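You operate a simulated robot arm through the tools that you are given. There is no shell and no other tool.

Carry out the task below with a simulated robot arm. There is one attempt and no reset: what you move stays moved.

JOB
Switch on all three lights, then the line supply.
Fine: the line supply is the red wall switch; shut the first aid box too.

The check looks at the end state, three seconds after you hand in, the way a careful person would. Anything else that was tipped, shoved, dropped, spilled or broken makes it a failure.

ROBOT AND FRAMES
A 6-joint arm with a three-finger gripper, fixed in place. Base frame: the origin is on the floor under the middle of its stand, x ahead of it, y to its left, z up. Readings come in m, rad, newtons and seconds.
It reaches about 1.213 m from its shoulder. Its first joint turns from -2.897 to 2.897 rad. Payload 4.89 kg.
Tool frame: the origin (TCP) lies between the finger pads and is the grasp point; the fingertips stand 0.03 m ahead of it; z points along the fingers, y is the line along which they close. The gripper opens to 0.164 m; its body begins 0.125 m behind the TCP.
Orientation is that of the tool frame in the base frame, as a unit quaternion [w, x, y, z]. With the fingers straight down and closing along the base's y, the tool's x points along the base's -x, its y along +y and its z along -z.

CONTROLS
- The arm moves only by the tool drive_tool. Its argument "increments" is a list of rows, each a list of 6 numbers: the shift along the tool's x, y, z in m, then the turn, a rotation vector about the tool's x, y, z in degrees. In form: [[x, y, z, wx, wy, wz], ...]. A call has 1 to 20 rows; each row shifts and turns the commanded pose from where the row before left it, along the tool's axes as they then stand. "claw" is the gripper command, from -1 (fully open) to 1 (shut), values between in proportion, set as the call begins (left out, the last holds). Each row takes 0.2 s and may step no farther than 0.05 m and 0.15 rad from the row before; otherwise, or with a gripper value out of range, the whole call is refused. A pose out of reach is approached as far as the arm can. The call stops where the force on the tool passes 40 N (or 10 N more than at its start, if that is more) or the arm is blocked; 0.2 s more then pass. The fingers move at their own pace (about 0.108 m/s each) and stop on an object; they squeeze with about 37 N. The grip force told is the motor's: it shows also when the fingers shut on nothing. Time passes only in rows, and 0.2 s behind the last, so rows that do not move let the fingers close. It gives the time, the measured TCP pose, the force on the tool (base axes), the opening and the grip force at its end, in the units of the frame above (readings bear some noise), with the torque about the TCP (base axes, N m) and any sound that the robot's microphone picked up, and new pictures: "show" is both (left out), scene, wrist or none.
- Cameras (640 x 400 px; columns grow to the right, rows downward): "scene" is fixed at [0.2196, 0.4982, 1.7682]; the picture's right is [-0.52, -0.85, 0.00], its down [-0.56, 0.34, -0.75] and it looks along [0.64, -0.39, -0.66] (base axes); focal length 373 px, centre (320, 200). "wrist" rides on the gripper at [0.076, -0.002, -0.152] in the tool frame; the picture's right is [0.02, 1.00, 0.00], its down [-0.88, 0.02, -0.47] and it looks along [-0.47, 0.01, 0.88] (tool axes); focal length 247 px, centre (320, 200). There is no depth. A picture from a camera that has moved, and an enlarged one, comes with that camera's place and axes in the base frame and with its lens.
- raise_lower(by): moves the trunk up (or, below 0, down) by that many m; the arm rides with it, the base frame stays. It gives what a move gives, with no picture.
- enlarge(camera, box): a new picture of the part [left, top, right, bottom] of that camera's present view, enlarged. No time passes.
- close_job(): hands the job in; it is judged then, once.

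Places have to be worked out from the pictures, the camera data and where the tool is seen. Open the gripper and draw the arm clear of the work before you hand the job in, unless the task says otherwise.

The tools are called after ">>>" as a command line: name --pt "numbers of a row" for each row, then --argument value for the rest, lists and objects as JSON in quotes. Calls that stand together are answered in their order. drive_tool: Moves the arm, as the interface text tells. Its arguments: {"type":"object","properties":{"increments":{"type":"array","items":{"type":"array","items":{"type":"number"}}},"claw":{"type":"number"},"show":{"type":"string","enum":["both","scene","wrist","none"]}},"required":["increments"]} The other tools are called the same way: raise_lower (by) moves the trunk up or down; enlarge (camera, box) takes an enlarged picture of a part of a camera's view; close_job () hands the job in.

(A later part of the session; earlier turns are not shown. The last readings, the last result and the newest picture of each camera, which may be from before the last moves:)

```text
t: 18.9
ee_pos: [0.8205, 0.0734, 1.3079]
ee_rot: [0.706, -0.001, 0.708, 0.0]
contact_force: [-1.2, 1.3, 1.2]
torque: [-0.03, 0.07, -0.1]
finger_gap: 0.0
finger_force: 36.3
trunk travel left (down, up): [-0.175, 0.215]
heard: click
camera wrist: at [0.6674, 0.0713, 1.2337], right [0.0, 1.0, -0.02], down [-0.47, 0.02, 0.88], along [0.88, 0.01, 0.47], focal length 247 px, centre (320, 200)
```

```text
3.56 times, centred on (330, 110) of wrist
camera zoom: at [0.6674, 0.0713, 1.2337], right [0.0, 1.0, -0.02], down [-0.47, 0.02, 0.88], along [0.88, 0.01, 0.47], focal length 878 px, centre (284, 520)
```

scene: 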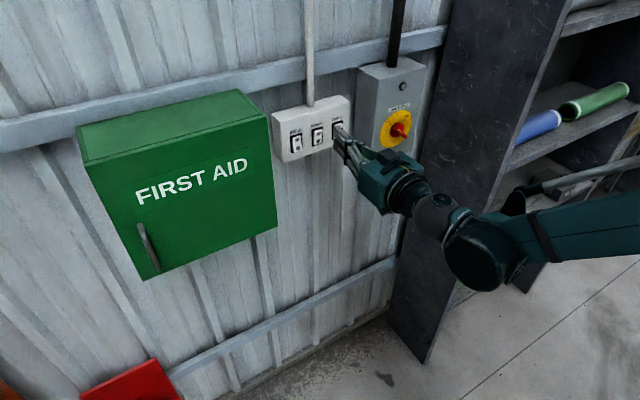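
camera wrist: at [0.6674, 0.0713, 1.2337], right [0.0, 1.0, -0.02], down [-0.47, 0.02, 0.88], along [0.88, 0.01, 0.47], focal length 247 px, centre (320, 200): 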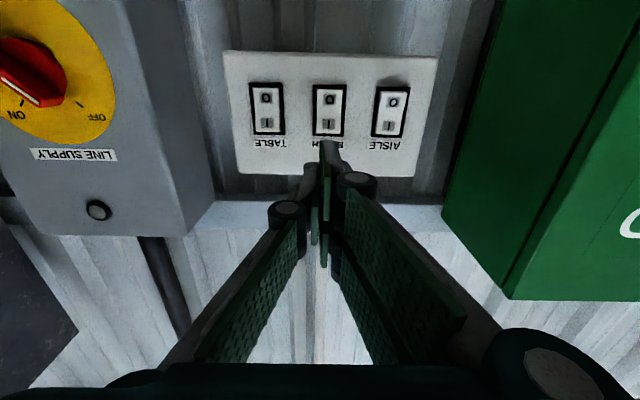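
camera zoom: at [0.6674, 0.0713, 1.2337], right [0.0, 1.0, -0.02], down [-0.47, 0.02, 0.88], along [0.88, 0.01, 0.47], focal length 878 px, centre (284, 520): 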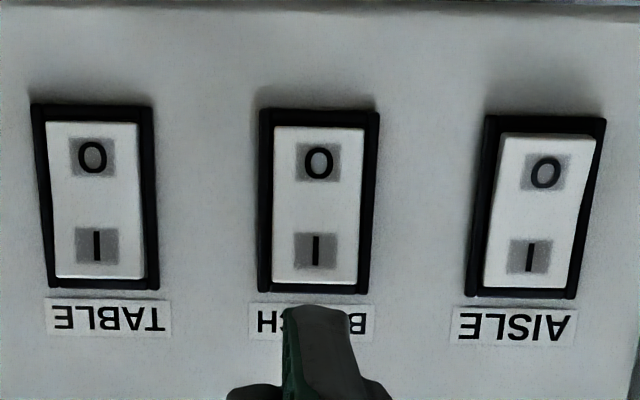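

AISLE is now on: its I half is in and its O half stands out. The finger is already lined up with BENCH (tip y≈0.081), so I'll lower it a few mm and press BENCH's I half the same way.

>>> drive_tool --pt "0.005 0 0.02 0 0 0" --pt "0 0 0.025 0 0 0" --pt "0 0 0.012 0 0 0" --pt "0 0 0.004 0 0 0" --pt "0 0 0.003 0 0 0" --pt "0 0 0.003 0 0 0" --pt "0 0 0.002 0 0 0" --pt "0 0 0.002 0 0 0" --show "both"

>>> enlarge --camera "wrist" --box '[220, 20, 460, 170]'

```text
t: 20.6
ee_pos: [0.8906, 0.0736, 1.3051]
ee_rot: [0.706, -0.001, 0.708, 0.001]
contact_force: [-34.1, 0.2, -2.5]
torque: [-0.01, 1.14, 0.11]
finger_gap: 0.0002
finger_force: 37.3
trunk travel left (down, up): [-0.175, 0.215]
heard: click
camera wrist: at [0.7378, 0.0728, 1.2286], right [0.0, 1.0, -0.02], down [-0.47, 0.02, 0.88], along [0.88, 0.01, 0.47], focal length 247 px, centre (320, 200)
```

scene: 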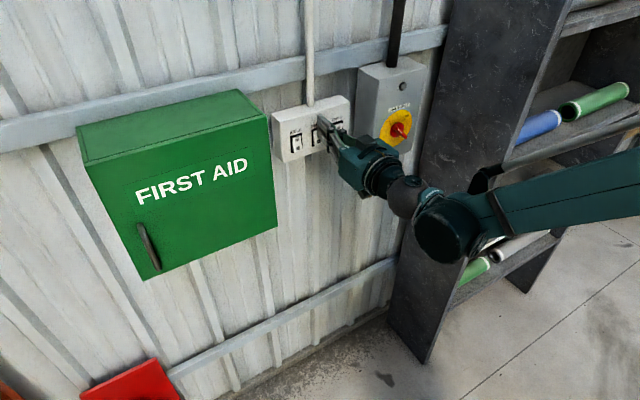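
wrist: 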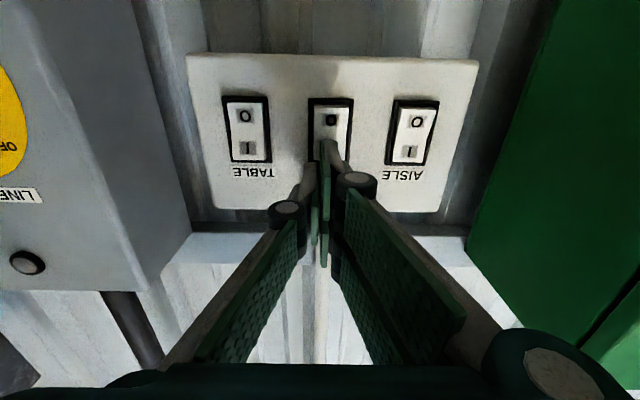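

```text
2.67 times, centred on (340, 95) of wrist
camera zoom: at [0.7378, 0.0728, 1.2286], right [0.0, 1.0, -0.02], down [-0.47, 0.02, 0.88], along [0.88, 0.01, 0.47], focal length 659 px, centre (267, 480)
```

zoom: 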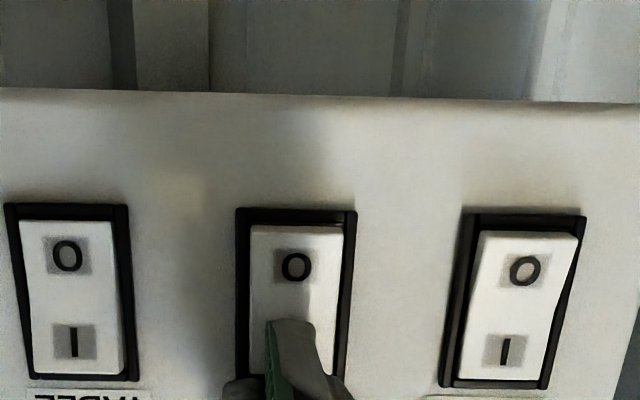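

One click was heard and the scene brightened, which suggests BENCH is on. I'll back off, move to TABLE (−0.059 in y), and inspect.

>>> drive_tool --pt "0 0 -0.01 0 0 0" --pt "0 0 -0.03 0 0 0" --pt "0 -0.01 -0.03 0 0 0" --pt "0 -0.03 0 0 0 0" --pt "0 -0.019 0 0 0 0" --show "both"

>>> enlarge --camera "wrist" --box '[240, 40, 480, 180]'

>>> enlarge --camera "scene" --box '[276, 110, 356, 160]'

```text
t: 21.9
ee_pos: [0.8243, 0.0136, 1.3042]
ee_rot: [0.706, -0.002, 0.709, 0.001]
contact_force: [-0.5, 0.4, 0.4]
torque: [-0.01, 0.06, -0.07]
finger_gap: 0.0
finger_force: 37.1
trunk travel left (down, up): [-0.175, 0.215]
camera wrist: at [0.6707, 0.0136, 1.2288], right [0.0, 1.0, -0.02], down [-0.47, 0.02, 0.88], along [0.88, 0.01, 0.47], focal length 247 px, centre (320, 200)
```

scene: 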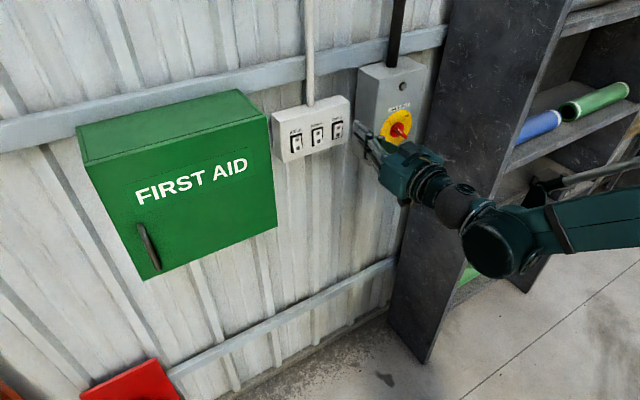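
wrist: 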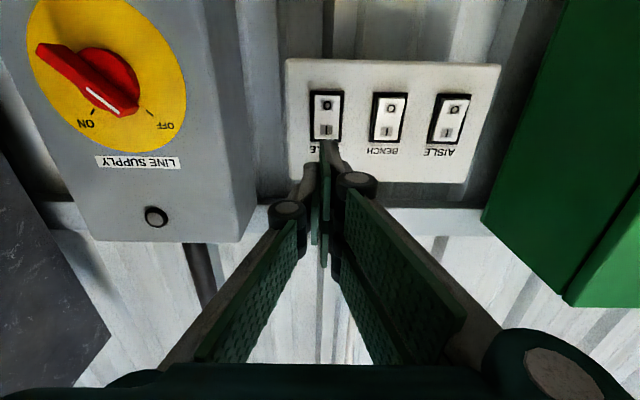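

```text
2.67 times, centred on (360, 110) of wrist
camera zoom: at [0.6707, 0.0136, 1.2288], right [0.0, 1.0, -0.02], down [-0.47, 0.02, 0.88], along [0.88, 0.01, 0.47], focal length 659 px, centre (213, 440)
```

zoom: 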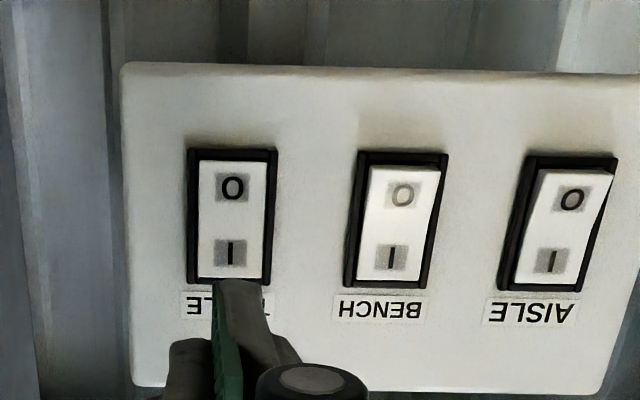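

```text
8.00 times, centred on (316, 135) of scene
camera zoom: at [0.2196, 0.4982, 1.7682], right [-0.52, -0.85, 0.0], down [-0.56, 0.34, -0.75], along [0.64, -0.39, -0.66], focal length 2986 px, centre (352, 720)
```

zoom: 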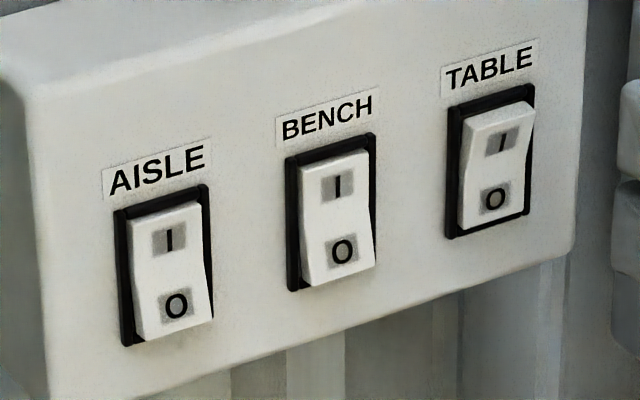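

AISLE and BENCH are both on; TABLE is still off and the fingertip is lined up with it (y≈0.022). I'll press TABLE's I half.

>>> drive_tool --pt "0 0 0.02 0 0 0" --pt "0 0 0.025 0 0 0" --pt "0 0 0.012 0 0 0" --pt "0 0 0.004 0 0 0" --pt "0 0 0.003 0 0 0" --pt "0 0 0.003 0 0 0" --pt "0 0 0.002 0 0 0" --pt "0 0 0.002 0 0 0" --show "both"

```text
t: 23.7
ee_pos: [0.8904, 0.0141, 1.3039]
ee_rot: [0.706, -0.001, 0.709, 0.001]
contact_force: [-16.3, -0.4, 2.8]
torque: [-0.06, 0.47, 0.01]
finger_gap: 0.0
finger_force: 36.8
trunk travel left (down, up): [-0.175, 0.215]
stopped in row 8: the force on the tool passed its limit at 45 N (the readings are from after the stop); the commanded pose is now the measured one
camera wrist: at [0.7377, 0.0131, 1.2294], right [0.0, 1.0, -0.02], down [-0.47, 0.02, 0.88], along [0.88, 0.01, 0.47], focal length 247 px, centre (320, 200)
```

scene: 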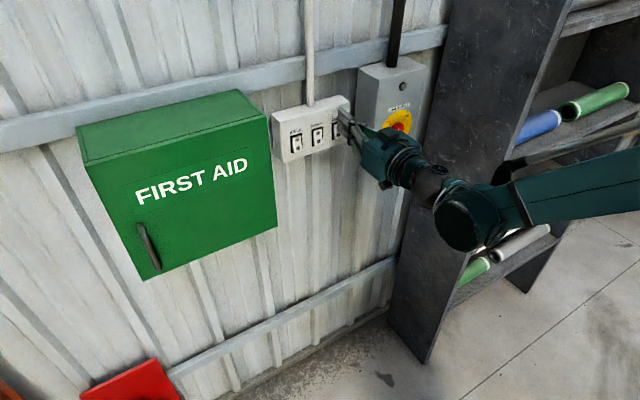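
wrist: 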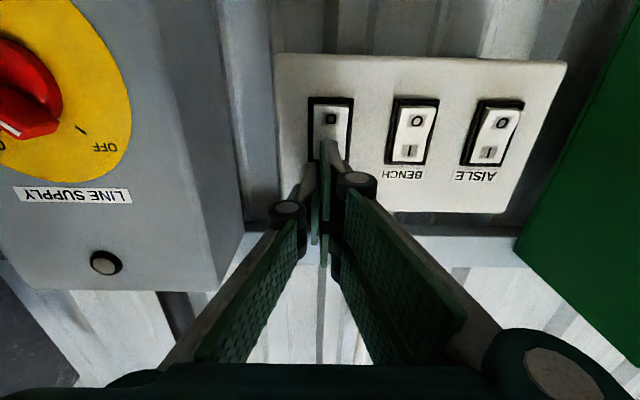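

The force limit was hit but no click was heard, so I'll back off and look at TABLE's rocker.

>>> drive_tool --pt "0 0 -0.01 0 0 0" --pt "0 0 -0.03 0 0 0" --pt "0 -0.01 -0.03 0 0 0" --pt "0 -0.02 0 0 0 0" --show "both"

>>> enlarge --camera "wrist" --box '[280, 50, 460, 150]'

>>> enlarge --camera "scene" --box '[276, 110, 356, 160]'

```text
t: 24.7
ee_pos: [0.8207, -0.0087, 1.304]
ee_rot: [0.708, -0.001, 0.707, 0.001]
contact_force: [-0.7, 0.0, 0.0]
torque: [-0.01, 0.03, -0.1]
finger_gap: 0.0
finger_force: 36.9
out of reach, approached as far as the arm can: row 4
trunk travel left (down, up): [-0.175, 0.215]
camera wrist: at [0.6684, -0.0089, 1.229], right [0.0, 1.0, -0.02], down [-0.47, 0.02, 0.88], along [0.88, 0.01, 0.47], focal length 247 px, centre (320, 200)
```

scene: 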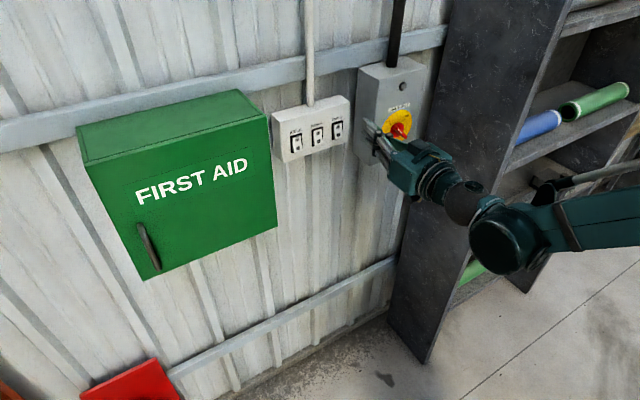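
wrist: 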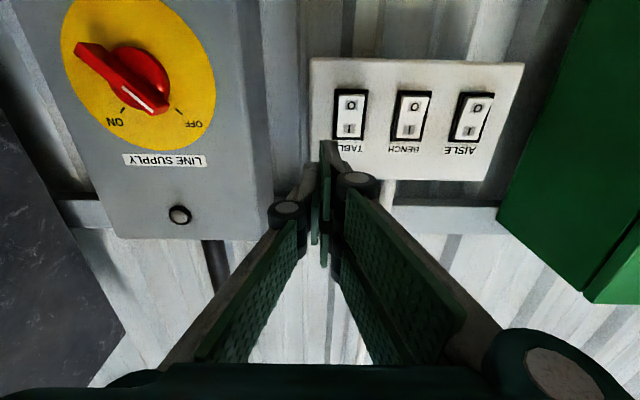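

```text
3.56 times, centred on (370, 100) of wrist
camera zoom: at [0.6684, -0.0089, 1.229], right [0.0, 1.0, -0.02], down [-0.47, 0.02, 0.88], along [0.88, 0.01, 0.47], focal length 878 px, centre (142, 556)
```

zoom: 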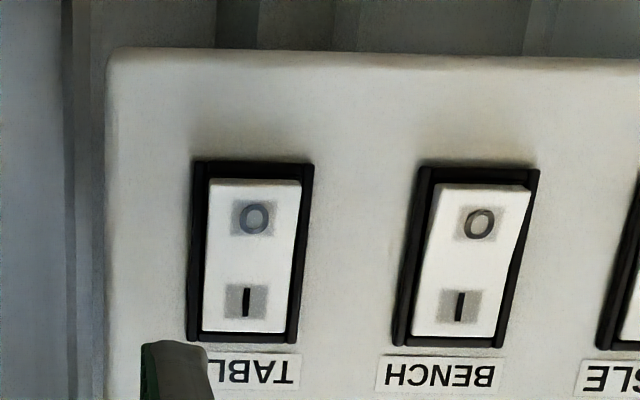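

```text
8.00 times, centred on (316, 135) of scene
camera zoom: at [0.2196, 0.4982, 1.7682], right [-0.52, -0.85, 0.0], down [-0.56, 0.34, -0.75], along [0.64, -0.39, -0.66], focal length 2986 px, centre (352, 720)
```

zoom: 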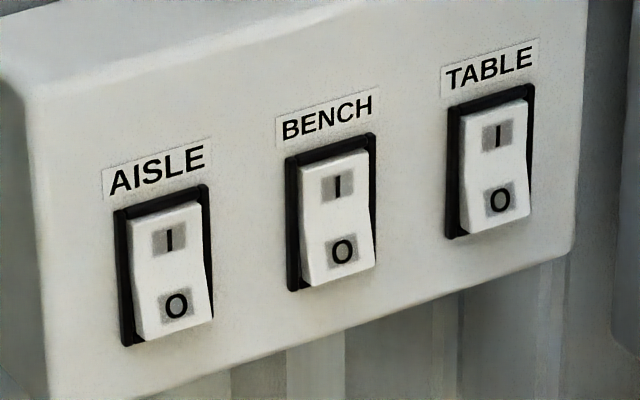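

>>> enlarge --camera "scene" --box '[312, 112, 352, 146]'

>>> enlarge --camera "wrist" --box '[320, 80, 440, 155]'

```text
11.76 times, centred on (332, 129) of scene
camera zoom: at [0.2196, 0.4982, 1.7682], right [-0.52, -0.85, 0.0], down [-0.56, 0.34, -0.75], along [0.64, -0.39, -0.66], focal length 4392 px, centre (179, 1035)
```

zoom: 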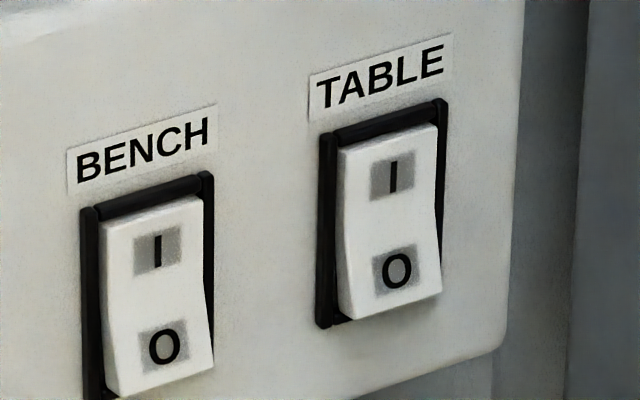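

```text
5.33 times, centred on (380, 118) of wrist
camera zoom: at [0.6684, -0.0089, 1.229], right [0.0, 1.0, -0.02], down [-0.47, 0.02, 0.88], along [0.88, 0.01, 0.47], focal length 1317 px, centre (0, 640)
```

zoom: 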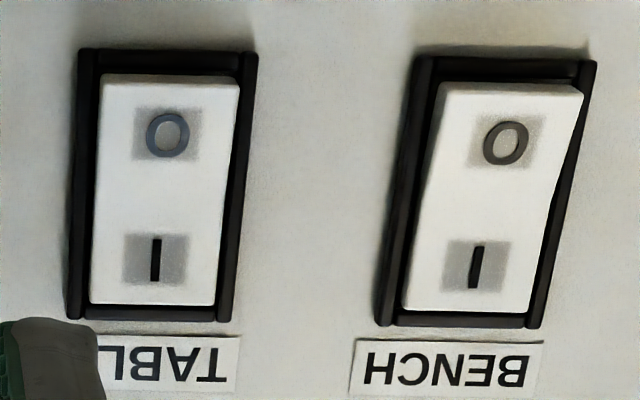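

TABLE's rocker looks tipped to ON like the other two (O half out), but no click was heard. To be sure it is latched, I'll press its I half once more, gently.

>>> drive_tool --pt "0 0.022 0 0 0 0" --pt "0 0 0.025 0 0 0" --pt "0 0 0.025 0 0 0" --pt "0 0 0.012 0 0 0" --pt "0 0 0.003 0 0 0" --pt "0 0 0.002 0 0 0" --pt "0 0 0.0015 0 0 0" --pt "0 0 0.001 0 0 0" --pt "0 0 0.001 0 0 0" --show "both"

>>> enlarge --camera "wrist" --box '[260, 60, 440, 170]'

```text
t: 26.7
ee_pos: [0.8901, 0.0129, 1.3051]
ee_rot: [0.706, -0.001, 0.708, 0.0]
contact_force: [-27.2, -0.9, -9.3]
torque: [-0.06, 1.06, 0.03]
finger_gap: 0.0002
finger_force: 36.8
trunk travel left (down, up): [-0.175, 0.215]
camera wrist: at [0.7378, 0.0119, 1.2299], right [0.0, 1.0, -0.02], down [-0.47, 0.02, 0.88], along [0.88, 0.01, 0.47], focal length 247 px, centre (320, 200)
```

scene: 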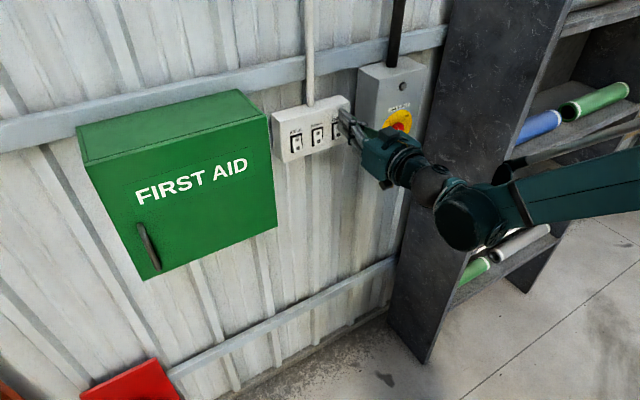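
wrist: 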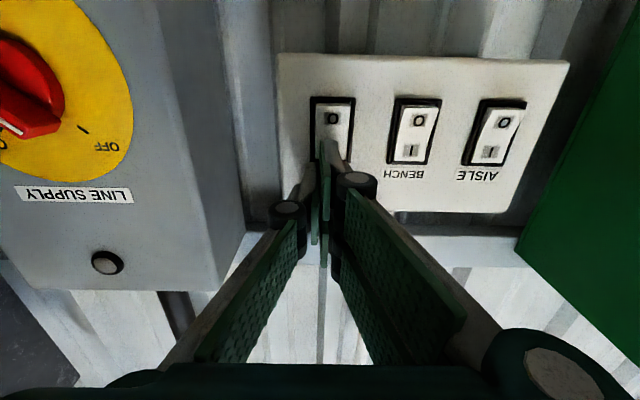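

```text
3.56 times, centred on (350, 115) of wrist
camera zoom: at [0.7378, 0.0119, 1.2299], right [0.0, 1.0, -0.02], down [-0.47, 0.02, 0.88], along [0.88, 0.01, 0.47], focal length 878 px, centre (213, 502)
```

zoom: 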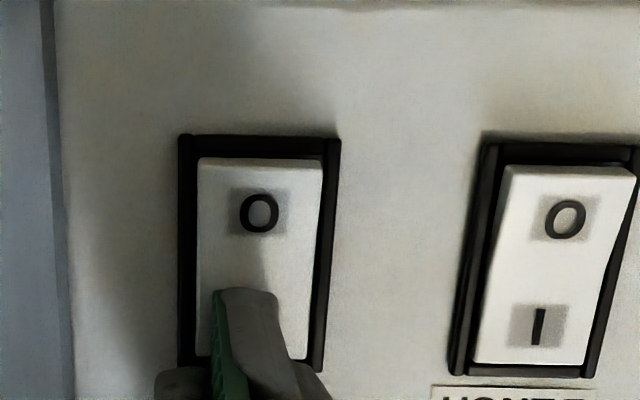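

TABLE holds firmly in the ON position (27 N, no movement). The knob works out at (y, z) ≈ (−0.148, 1.240), with the plate at x≈0.879 and the bar's front at x≈0.851. I'll back off and move in front of the knob at a safe distance.

>>> drive_tool --pt "0 0 -0.01 0 0 0" --pt "0 0 -0.04 0 0 0" --pt "0 0 -0.045 0 0 0" --pt "0 0 -0.045 0 0 0" --pt "0.015 -0.04 -0.01 0 0 0" --pt "0.015 -0.04 0 0 0 0" --pt "0.015 -0.04 0 0 0 0" --pt "0.015 -0.04 0 0 0 0" --show "both"

>>> enlarge --camera "scene" --box '[276, 110, 356, 160]'

```text
t: 28.5
ee_pos: [0.7436, -0.1441, 1.2456]
ee_rot: [0.705, -0.001, 0.709, 0.001]
contact_force: [0.3, 0.6, 0.1]
torque: [0.0, 0.0, -0.11]
finger_gap: 0.0
finger_force: 37.2
trunk travel left (down, up): [-0.175, 0.215]
camera wrist: at [0.5902, -0.1446, 1.1711], right [0.0, 1.0, -0.02], down [-0.47, 0.02, 0.88], along [0.88, 0.01, 0.47], focal length 247 px, centre (320, 200)
```

scene: 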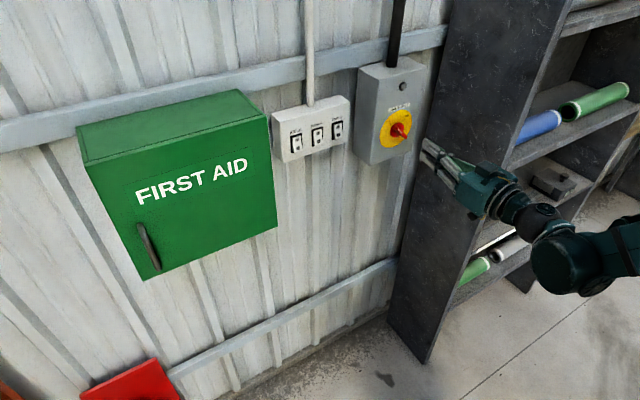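
wrist: 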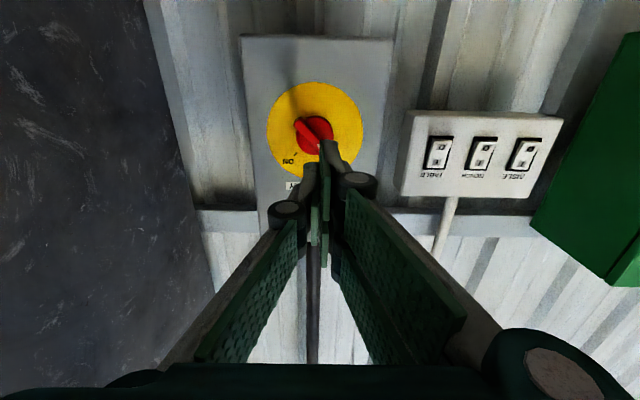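

```text
8.00 times, centred on (316, 135) of scene
camera zoom: at [0.2196, 0.4982, 1.7682], right [-0.52, -0.85, 0.0], down [-0.56, 0.34, -0.75], along [0.64, -0.39, -0.66], focal length 2986 px, centre (352, 720)
```

zoom: 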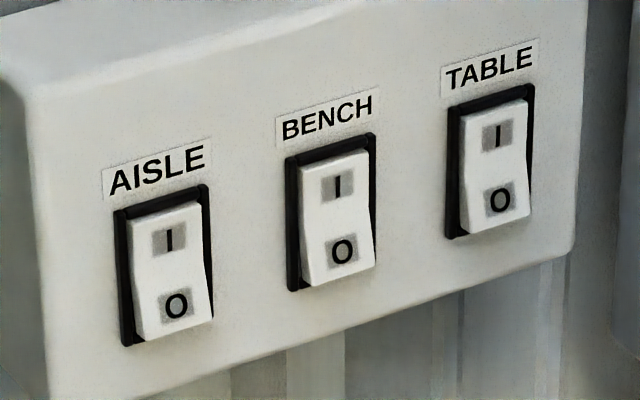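

All three rockers show ON, and this view confirms the knob centre at about (−0.149, 1.240). I'll now roll the hand −45° about its pointing axis so the fingers straddle the OFF-pointing bar, and open them to about 8 cm.

>>> drive_tool --pt "0 0 0 0 0 -7.5" --pt "0 0 0 0 0 -7.5" --pt "0 0 0 0 0 -7.5" --pt "0 0 0 0 0 -7.5" --pt "0 0 0 0 0 -7.5" --pt "0 0 0 0 0 -7.5" --claw 0.0 --show "both"

>>> enlarge --camera "wrist" --box '[220, 60, 420, 220]'

```text
t: 29.9
ee_pos: [0.7431, -0.1467, 1.2455]
ee_rot: [0.652, -0.273, 0.654, -0.27]
contact_force: [0.8, 0.4, -0.6]
torque: [0.0, 0.02, -0.02]
finger_gap: 0.0822
finger_force: 0.0
trunk travel left (down, up): [-0.175, 0.215]
camera wrist: at [0.5899, -0.2016, 1.1944], right [-0.01, 0.69, -0.72], down [-0.47, 0.64, 0.61], along [0.88, 0.34, 0.32], focal length 247 px, centre (320, 200)
```

scene: 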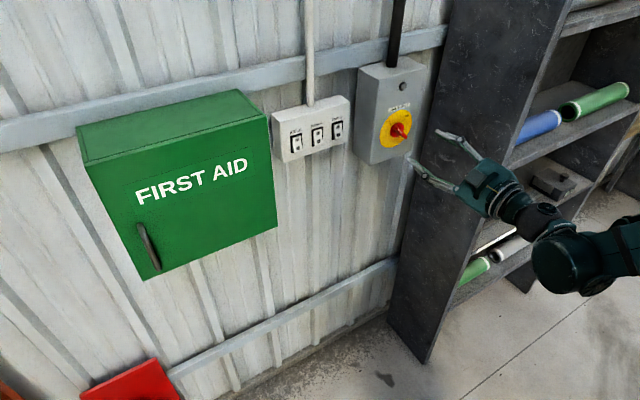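
wrist: 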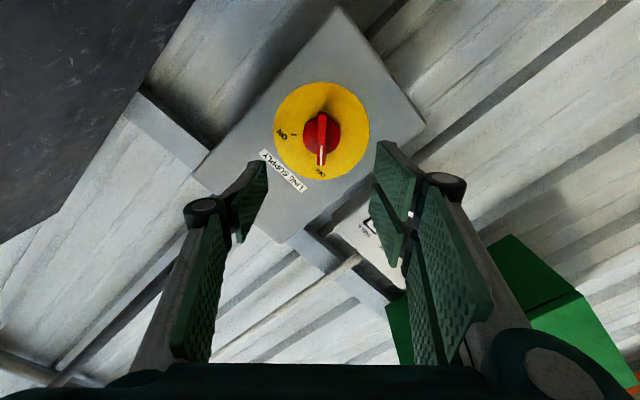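

```text
2.50 times, centred on (320, 140) of wrist
camera zoom: at [0.5899, -0.2016, 1.1944], right [-0.01, 0.69, -0.72], down [-0.47, 0.64, 0.61], along [0.88, 0.34, 0.32], focal length 617 px, centre (320, 350)
```

zoom: 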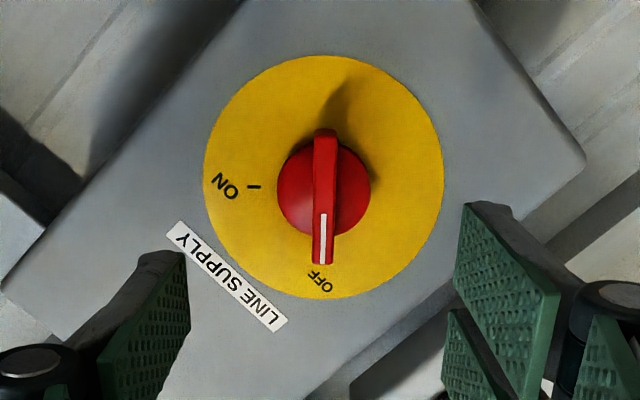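

The bar is now lined up with the hand, centred in the closing direction and about 9 mm off along the bar. I'll correct that and approach part way to check again.

>>> drive_tool --pt "0.0085 0 0 0 0 0" --pt "0 0 0.025 0 0 0" --pt "0 0 0.025 0 0 0" --pt "0 0 0.015 0 0 0" --pt "0 0 0 0 0 0" --show "both"

>>> enlarge --camera "wrist" --box '[220, 60, 420, 220]'

>>> enlarge --camera "scene" --box '[350, 90, 510, 190]'

```text
t: 31.1
ee_pos: [0.8064, -0.153, 1.2396]
ee_rot: [0.652, -0.273, 0.655, -0.268]
contact_force: [0.5, -0.2, 0.9]
torque: [0.01, -0.01, 0.02]
finger_gap: 0.0821
finger_force: 0.1
trunk travel left (down, up): [-0.175, 0.215]
camera wrist: at [0.6547, -0.2067, 1.1887], right [-0.01, 0.69, -0.72], down [-0.47, 0.64, 0.61], along [0.88, 0.34, 0.32], focal length 247 px, centre (320, 200)
```

scene: 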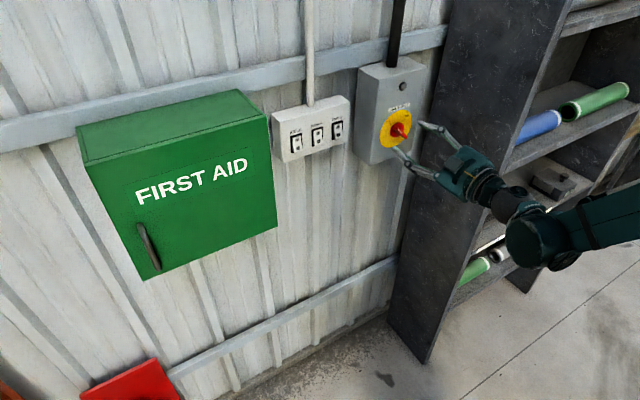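
wrist: 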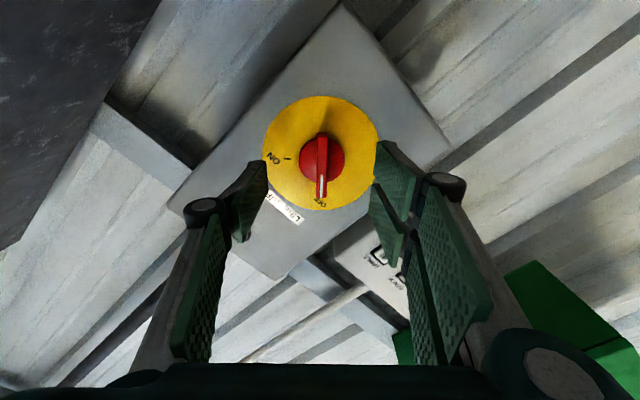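

```text
2.50 times, centred on (320, 140) of wrist
camera zoom: at [0.6547, -0.2067, 1.1887], right [-0.01, 0.69, -0.72], down [-0.47, 0.64, 0.61], along [0.88, 0.34, 0.32], focal length 617 px, centre (320, 350)
```

zoom: 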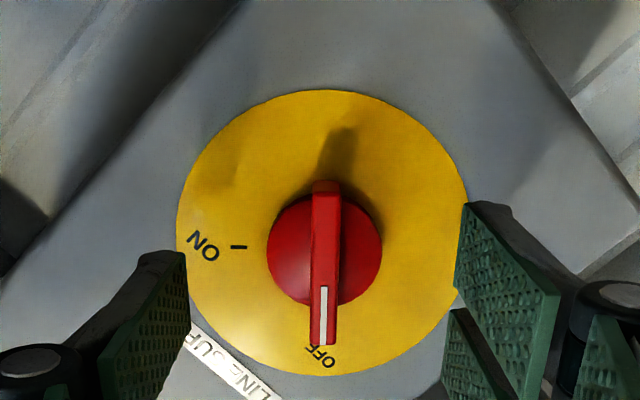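

```text
4.00 times, centred on (430, 140) of scene
camera zoom: at [0.2196, 0.4982, 1.7682], right [-0.52, -0.85, 0.0], down [-0.56, 0.34, -0.75], along [0.64, -0.39, -0.66], focal length 1493 px, centre (-120, 440)
```

zoom: 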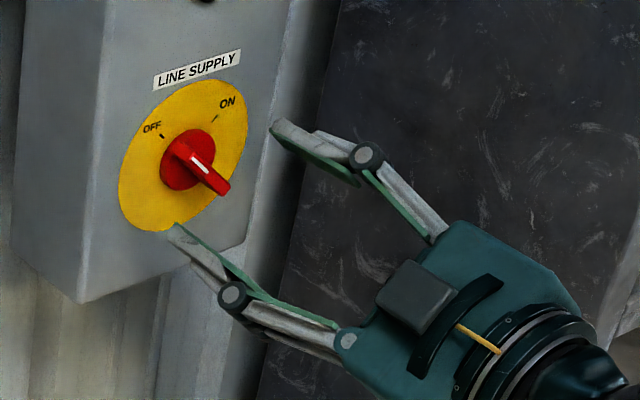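

The closing centre matches the bar to within about 1 mm, and the bar spans −26 to +30 mm along the fingers' width. I'll advance so the tips reach x≈0.864, short of the round base, then check before closing.

>>> drive_tool --pt "0 0 0.01 0 0 0" --pt "0 0 0.01 0 0 0" --pt "0 0 0.008 0 0 0" --pt "0 0 0 0 0 0" --show "both"

>>> enlarge --camera "wrist" --box '[220, 80, 420, 240]'

>>> enlarge --camera "scene" --box '[360, 90, 480, 165]'

```text
t: 32.1
ee_pos: [0.8367, -0.153, 1.2405]
ee_rot: [0.652, -0.272, 0.655, -0.269]
contact_force: [-0.3, -0.6, -0.6]
torque: [-0.01, -0.02, 0.03]
finger_gap: 0.0821
finger_force: 0.1
trunk travel left (down, up): [-0.175, 0.215]
camera wrist: at [0.6835, -0.2071, 1.1895], right [-0.01, 0.69, -0.72], down [-0.47, 0.64, 0.61], along [0.88, 0.34, 0.32], focal length 247 px, centre (320, 200)
```

scene: 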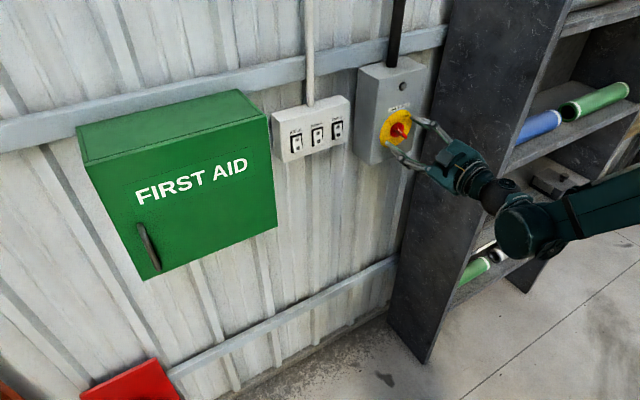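
wrist: 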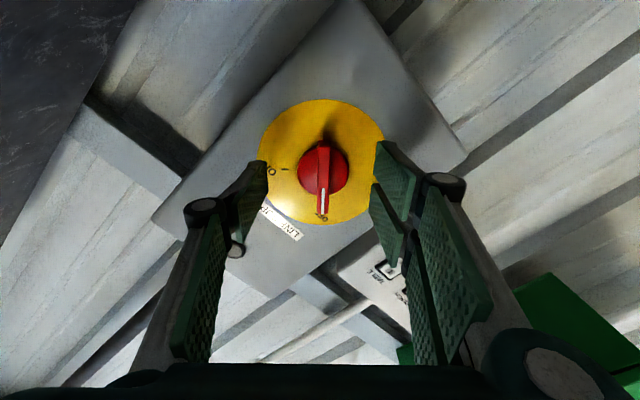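

```text
2.50 times, centred on (320, 160) of wrist
camera zoom: at [0.6835, -0.2071, 1.1895], right [-0.01, 0.69, -0.72], down [-0.47, 0.64, 0.61], along [0.88, 0.34, 0.32], focal length 617 px, centre (320, 300)
```

zoom: 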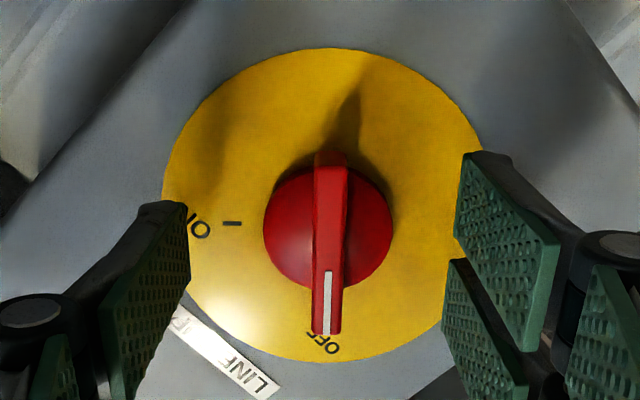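

```text
5.33 times, centred on (420, 128) of scene
camera zoom: at [0.2196, 0.4982, 1.7682], right [-0.52, -0.85, 0.0], down [-0.56, 0.34, -0.75], along [0.64, -0.39, -0.66], focal length 1991 px, centre (-213, 587)
```

zoom: 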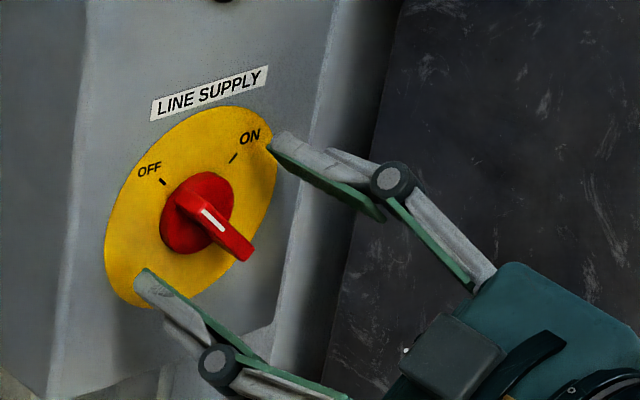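

The tips are at x≈0.866, beside the bar (front ≈0.853), with no contact. I'll narrow the gap to about 25 mm first to check the alignment.

>>> drive_tool --pt "0 0 0 0 0 0" --pt "0 0 0 0 0 0" --pt "0 0 0 0 0 0" --claw 0.7 --show "both"

>>> enlarge --camera "wrist" --box '[240, 90, 400, 210]'

>>> enlarge --camera "scene" --box '[360, 90, 480, 165]'

```text
t: 32.9
ee_pos: [0.8371, -0.1527, 1.241]
ee_rot: [0.652, -0.272, 0.654, -0.269]
contact_force: [-0.5, 0.2, 0.1]
torque: [0.0, 0.01, 0.02]
finger_gap: 0.0247
finger_force: 0.0
trunk travel left (down, up): [-0.175, 0.215]
camera wrist: at [0.6833, -0.2071, 1.1896], right [-0.01, 0.69, -0.72], down [-0.47, 0.64, 0.61], along [0.88, 0.34, 0.32], focal length 247 px, centre (320, 200)
```

scene: 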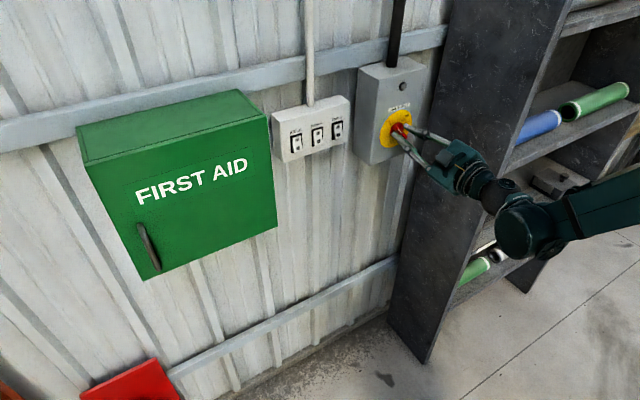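
wrist: 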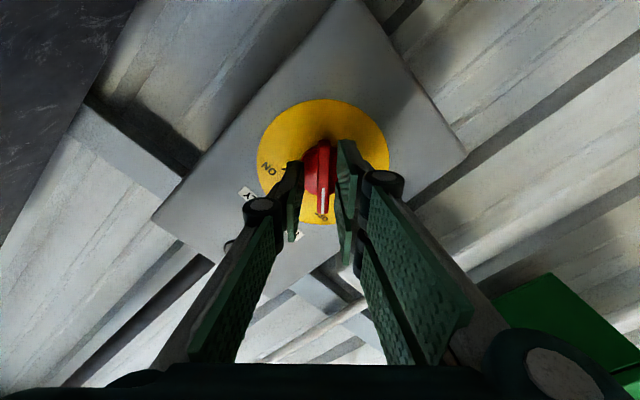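

```text
3.33 times, centred on (320, 150) of wrist
camera zoom: at [0.6833, -0.2071, 1.1896], right [-0.01, 0.69, -0.72], down [-0.47, 0.64, 0.61], along [0.88, 0.34, 0.32], focal length 823 px, centre (320, 367)
```

zoom: 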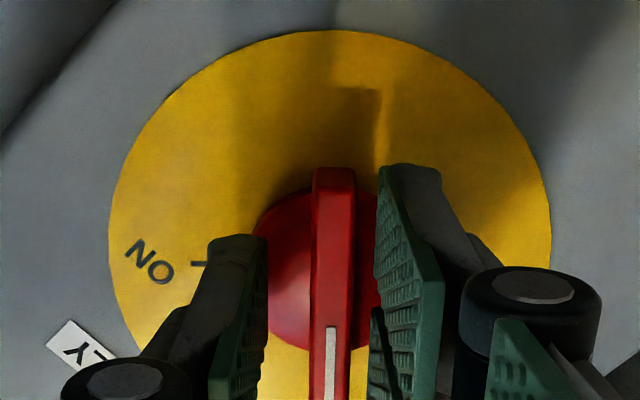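

```text
5.33 times, centred on (420, 128) of scene
camera zoom: at [0.2196, 0.4982, 1.7682], right [-0.52, -0.85, 0.0], down [-0.56, 0.34, -0.75], along [0.64, -0.39, -0.66], focal length 1991 px, centre (-213, 587)
```

zoom: 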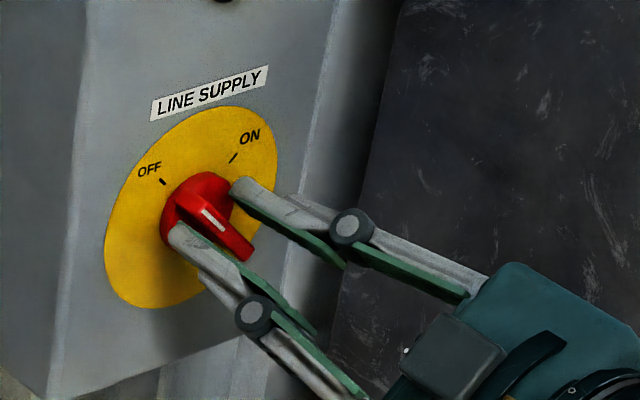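

The fingers straddle the bar cleanly, with the bar about 2.5 mm toward the two-finger side. I'll shift by that amount and then close on it.

>>> drive_tool --pt "0 0.0025 0 0 0 0" --pt "0 0 0 0 0 0" --show "none"

>>> drive_tool --pt "0 0 0 0 0 0" --pt "0 0 0 0 0 0" --pt "0 0 0 0 0 0" --claw 1 --show "both"

>>> enlarge --camera "wrist" --box '[240, 90, 400, 210]'

```text
t: 33.5
ee_pos: [0.8361, -0.1514, 1.2379]
ee_rot: [0.652, -0.272, 0.655, -0.269]
contact_force: [0.3, 0.1, 0.3]
torque: [-0.01, -0.02, -0.04]
finger_gap: 0.0246
finger_force: 0.0
trunk travel left (down, up): [-0.175, 0.215]
```

```text
t: 34.3
ee_pos: [0.8381, -0.1509, 1.2376]
ee_rot: [0.652, -0.272, 0.654, -0.269]
contact_force: [-0.8, 0.2, -3.7]
torque: [0.01, 0.0, 0.15]
finger_gap: 0.0099
finger_force: 44.6
trunk travel left (down, up): [-0.175, 0.215]
camera wrist: at [0.6833, -0.2059, 1.1869], right [-0.01, 0.69, -0.72], down [-0.47, 0.64, 0.61], along [0.88, 0.34, 0.32], focal length 247 px, centre (320, 200)
```

scene: 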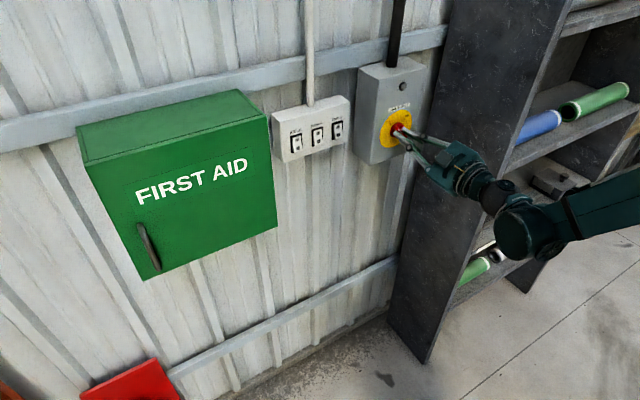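
wrist: 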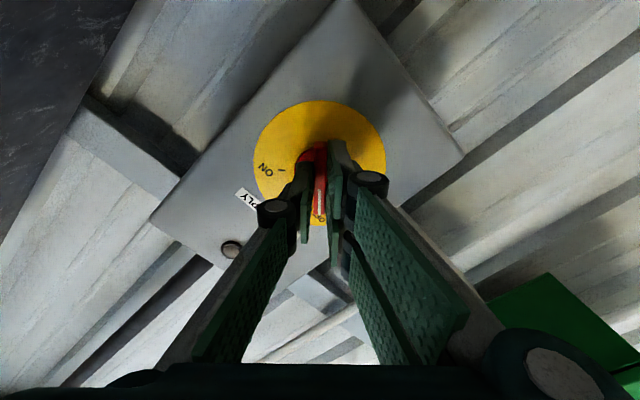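

```text
3.33 times, centred on (320, 150) of wrist
camera zoom: at [0.6833, -0.2059, 1.1869], right [-0.01, 0.69, -0.72], down [-0.47, 0.64, 0.61], along [0.88, 0.34, 0.32], focal length 823 px, centre (320, 367)
```

zoom: 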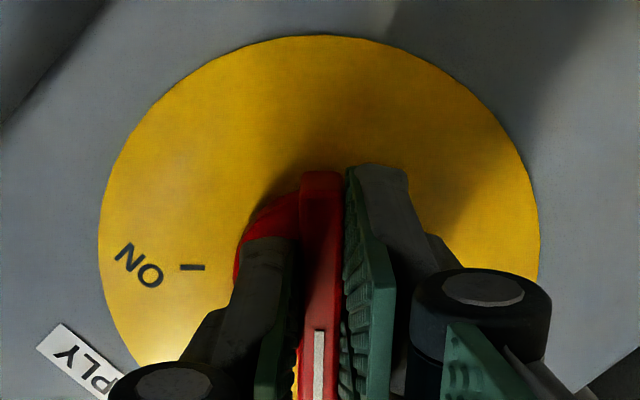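

The bar is gripped (gap 9.9 mm, motor force up) with almost no side load. I'll start turning clockwise (+ about the tool axis) by 30° and check force and torque.

>>> drive_tool --pt "0 -0.0002 0 0 0 6" --pt "0 -0.0002 0 0 0 6" --pt "0 -0.0002 0 0 0 6" --pt "0 -0.0002 0 0 0 6" --pt "0 -0.0002 0 0 0 6" --show "both"

>>> enlarge --camera "wrist" --box '[240, 90, 400, 210]'

>>> enlarge --camera "scene" --box '[360, 90, 480, 165]'

```text
t: 35.6
ee_pos: [0.8363, -0.1501, 1.2375]
ee_rot: [0.699, -0.095, 0.703, -0.089]
contact_force: [-0.3, 8.5, -13.9]
torque: [-0.01, 0.33, 0.24]
finger_gap: 0.0097
finger_force: 44.9
trunk travel left (down, up): [-0.175, 0.215]
stopped in row 5: the force on the tool passed its limit at 42 N (the readings are from after the stop); the commanded pose is now the measured one
camera wrist: at [0.6831, -0.1712, 1.1658], right [-0.01, 0.96, -0.28], down [-0.47, 0.24, 0.85], along [0.88, 0.14, 0.45], focal length 247 px, centre (320, 200)
```

scene: 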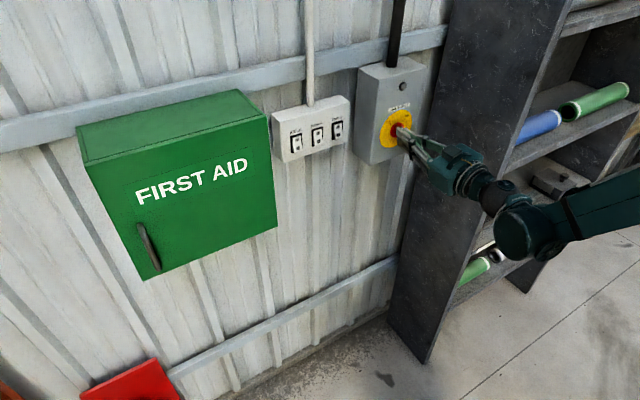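
wrist: 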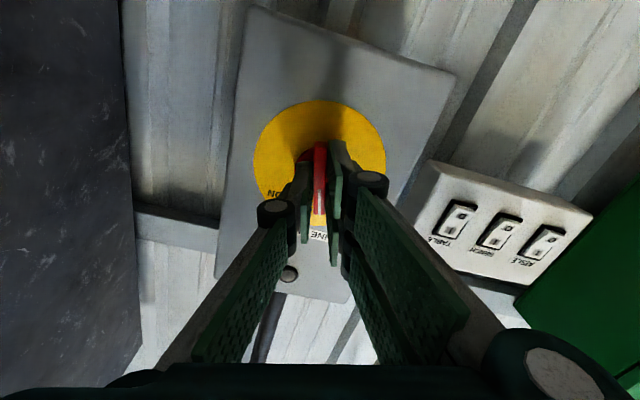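

```text
3.33 times, centred on (320, 150) of wrist
camera zoom: at [0.6831, -0.1712, 1.1658], right [-0.01, 0.96, -0.28], down [-0.47, 0.24, 0.85], along [0.88, 0.14, 0.45], focal length 823 px, centre (320, 367)
```

zoom: 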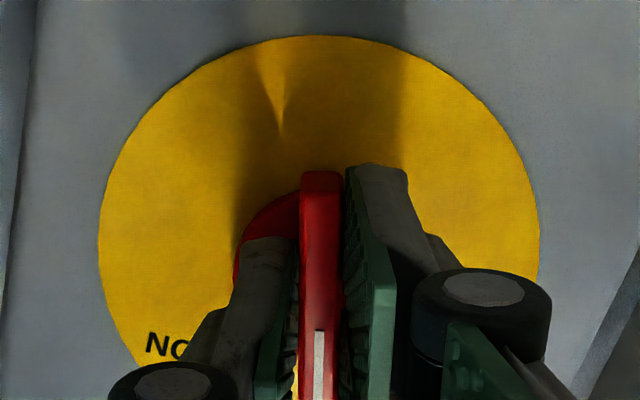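

```text
5.33 times, centred on (420, 128) of scene
camera zoom: at [0.2196, 0.4982, 1.7682], right [-0.52, -0.85, 0.0], down [-0.56, 0.34, -0.75], along [0.64, -0.39, -0.66], focal length 1991 px, centre (-213, 587)
```

zoom: 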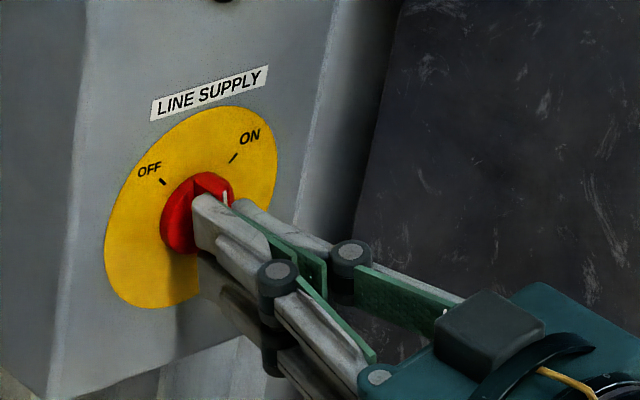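

The knob turns with the hand (about 30° so far), but an off-axis side load stopped it. The residual force points along +x and +y of the tool, so I'll nudge about 0.8 mm that way to relieve it.

>>> drive_tool --pt "0.0007 0.0008 0 0 0 0" --pt "0 0 0 0 0 0" --show "none"

```text
t: 36.2
ee_pos: [0.8368, -0.1491, 1.2369]
ee_rot: [0.7, -0.095, 0.702, -0.09]
contact_force: [6.5, 7.8, 15.1]
torque: [0.0, -0.01, 0.1]
finger_gap: 0.0096
finger_force: 44.7
trunk travel left (down, up): [-0.175, 0.215]
```

The load along the bar is stiff because of the tight grip's friction. I'll ease the fingers to a light clearance around the bar (gap ≈11 mm) so they can slide along it while still turning it.

>>> drive_tool --pt "-0.0003 0.0003 0 0 0 0" --pt "0 0 0 0 0 0" --claw 0.865 --show "both"

>>> enlarge --camera "wrist" --box '[240, 90, 400, 210]'

```text
t: 36.8
ee_pos: [0.8358, -0.1512, 1.2371]
ee_rot: [0.7, -0.094, 0.702, -0.091]
contact_force: [-0.1, 0.4, 1.2]
torque: [0.03, 0.03, 0.02]
finger_gap: 0.0111
finger_force: 0.0
trunk travel left (down, up): [-0.175, 0.215]
camera wrist: at [0.6828, -0.1711, 1.1654], right [0.0, 0.96, -0.28], down [-0.47, 0.24, 0.85], along [0.88, 0.14, 0.45], focal length 247 px, centre (320, 200)
```

scene: 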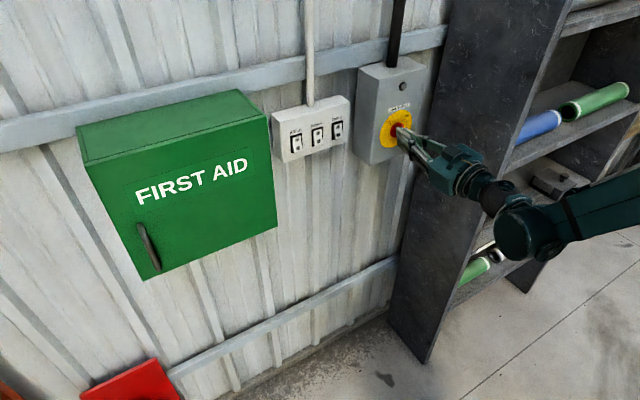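
wrist: 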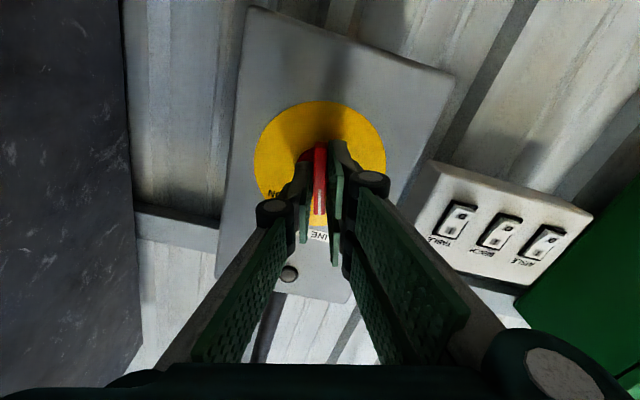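

```text
3.33 times, centred on (320, 150) of wrist
camera zoom: at [0.6828, -0.1711, 1.1654], right [0.0, 0.96, -0.28], down [-0.47, 0.24, 0.85], along [0.88, 0.14, 0.45], focal length 823 px, centre (320, 367)
```

zoom: 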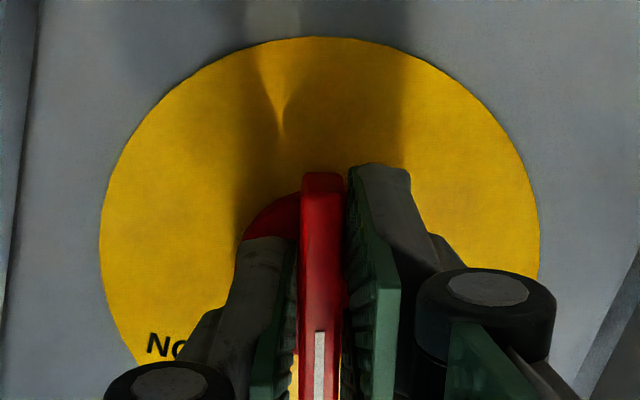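

The load is now zero and the bar stayed at its turned angle. I'll continue turning in 5° rows.

>>> drive_tool --pt "0 0 0 0 0 5" --pt "0 0 0 0 0 5" --pt "0 0 0 0 0 5" --pt "0 0 0 0 0 5" --pt "0 0 0 0 0 5" --pt "0 0 0 0 0 5" --show "both"

>>> enlarge --camera "wrist" --box '[240, 90, 400, 210]'

```text
t: 38.2
ee_pos: [0.8369, -0.15, 1.2382]
ee_rot: [0.699, 0.092, 0.703, 0.095]
contact_force: [0.2, 1.3, 0.8]
torque: [0.01, -0.02, 0.04]
finger_gap: 0.0119
finger_force: 0.7
trunk travel left (down, up): [-0.175, 0.215]
camera wrist: at [0.6832, -0.1308, 1.1648], right [0.0, 0.97, 0.24], down [-0.47, -0.21, 0.86], along [0.88, -0.11, 0.46], focal length 247 px, centre (320, 200)
```

scene: 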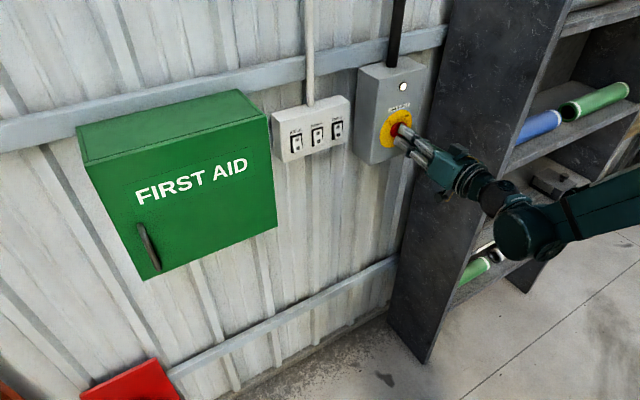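
wrist: 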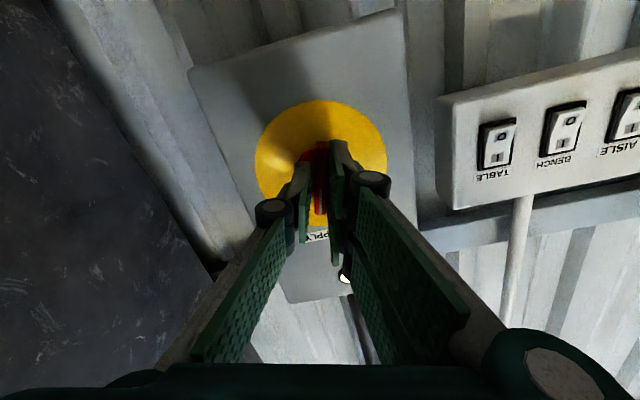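

```text
3.33 times, centred on (320, 150) of wrist
camera zoom: at [0.6832, -0.1308, 1.1648], right [0.0, 0.97, 0.24], down [-0.47, -0.21, 0.86], along [0.88, -0.11, 0.46], focal length 823 px, centre (320, 367)
```

zoom: 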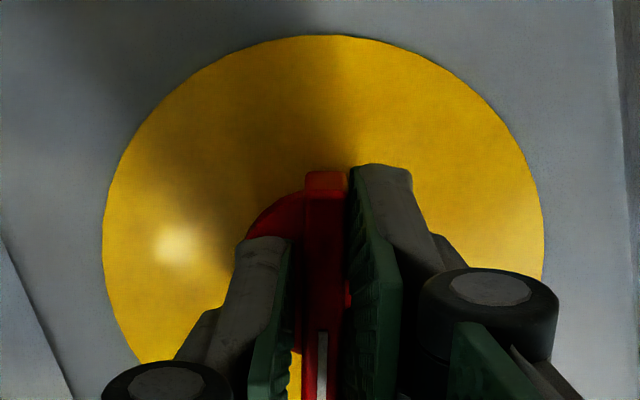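

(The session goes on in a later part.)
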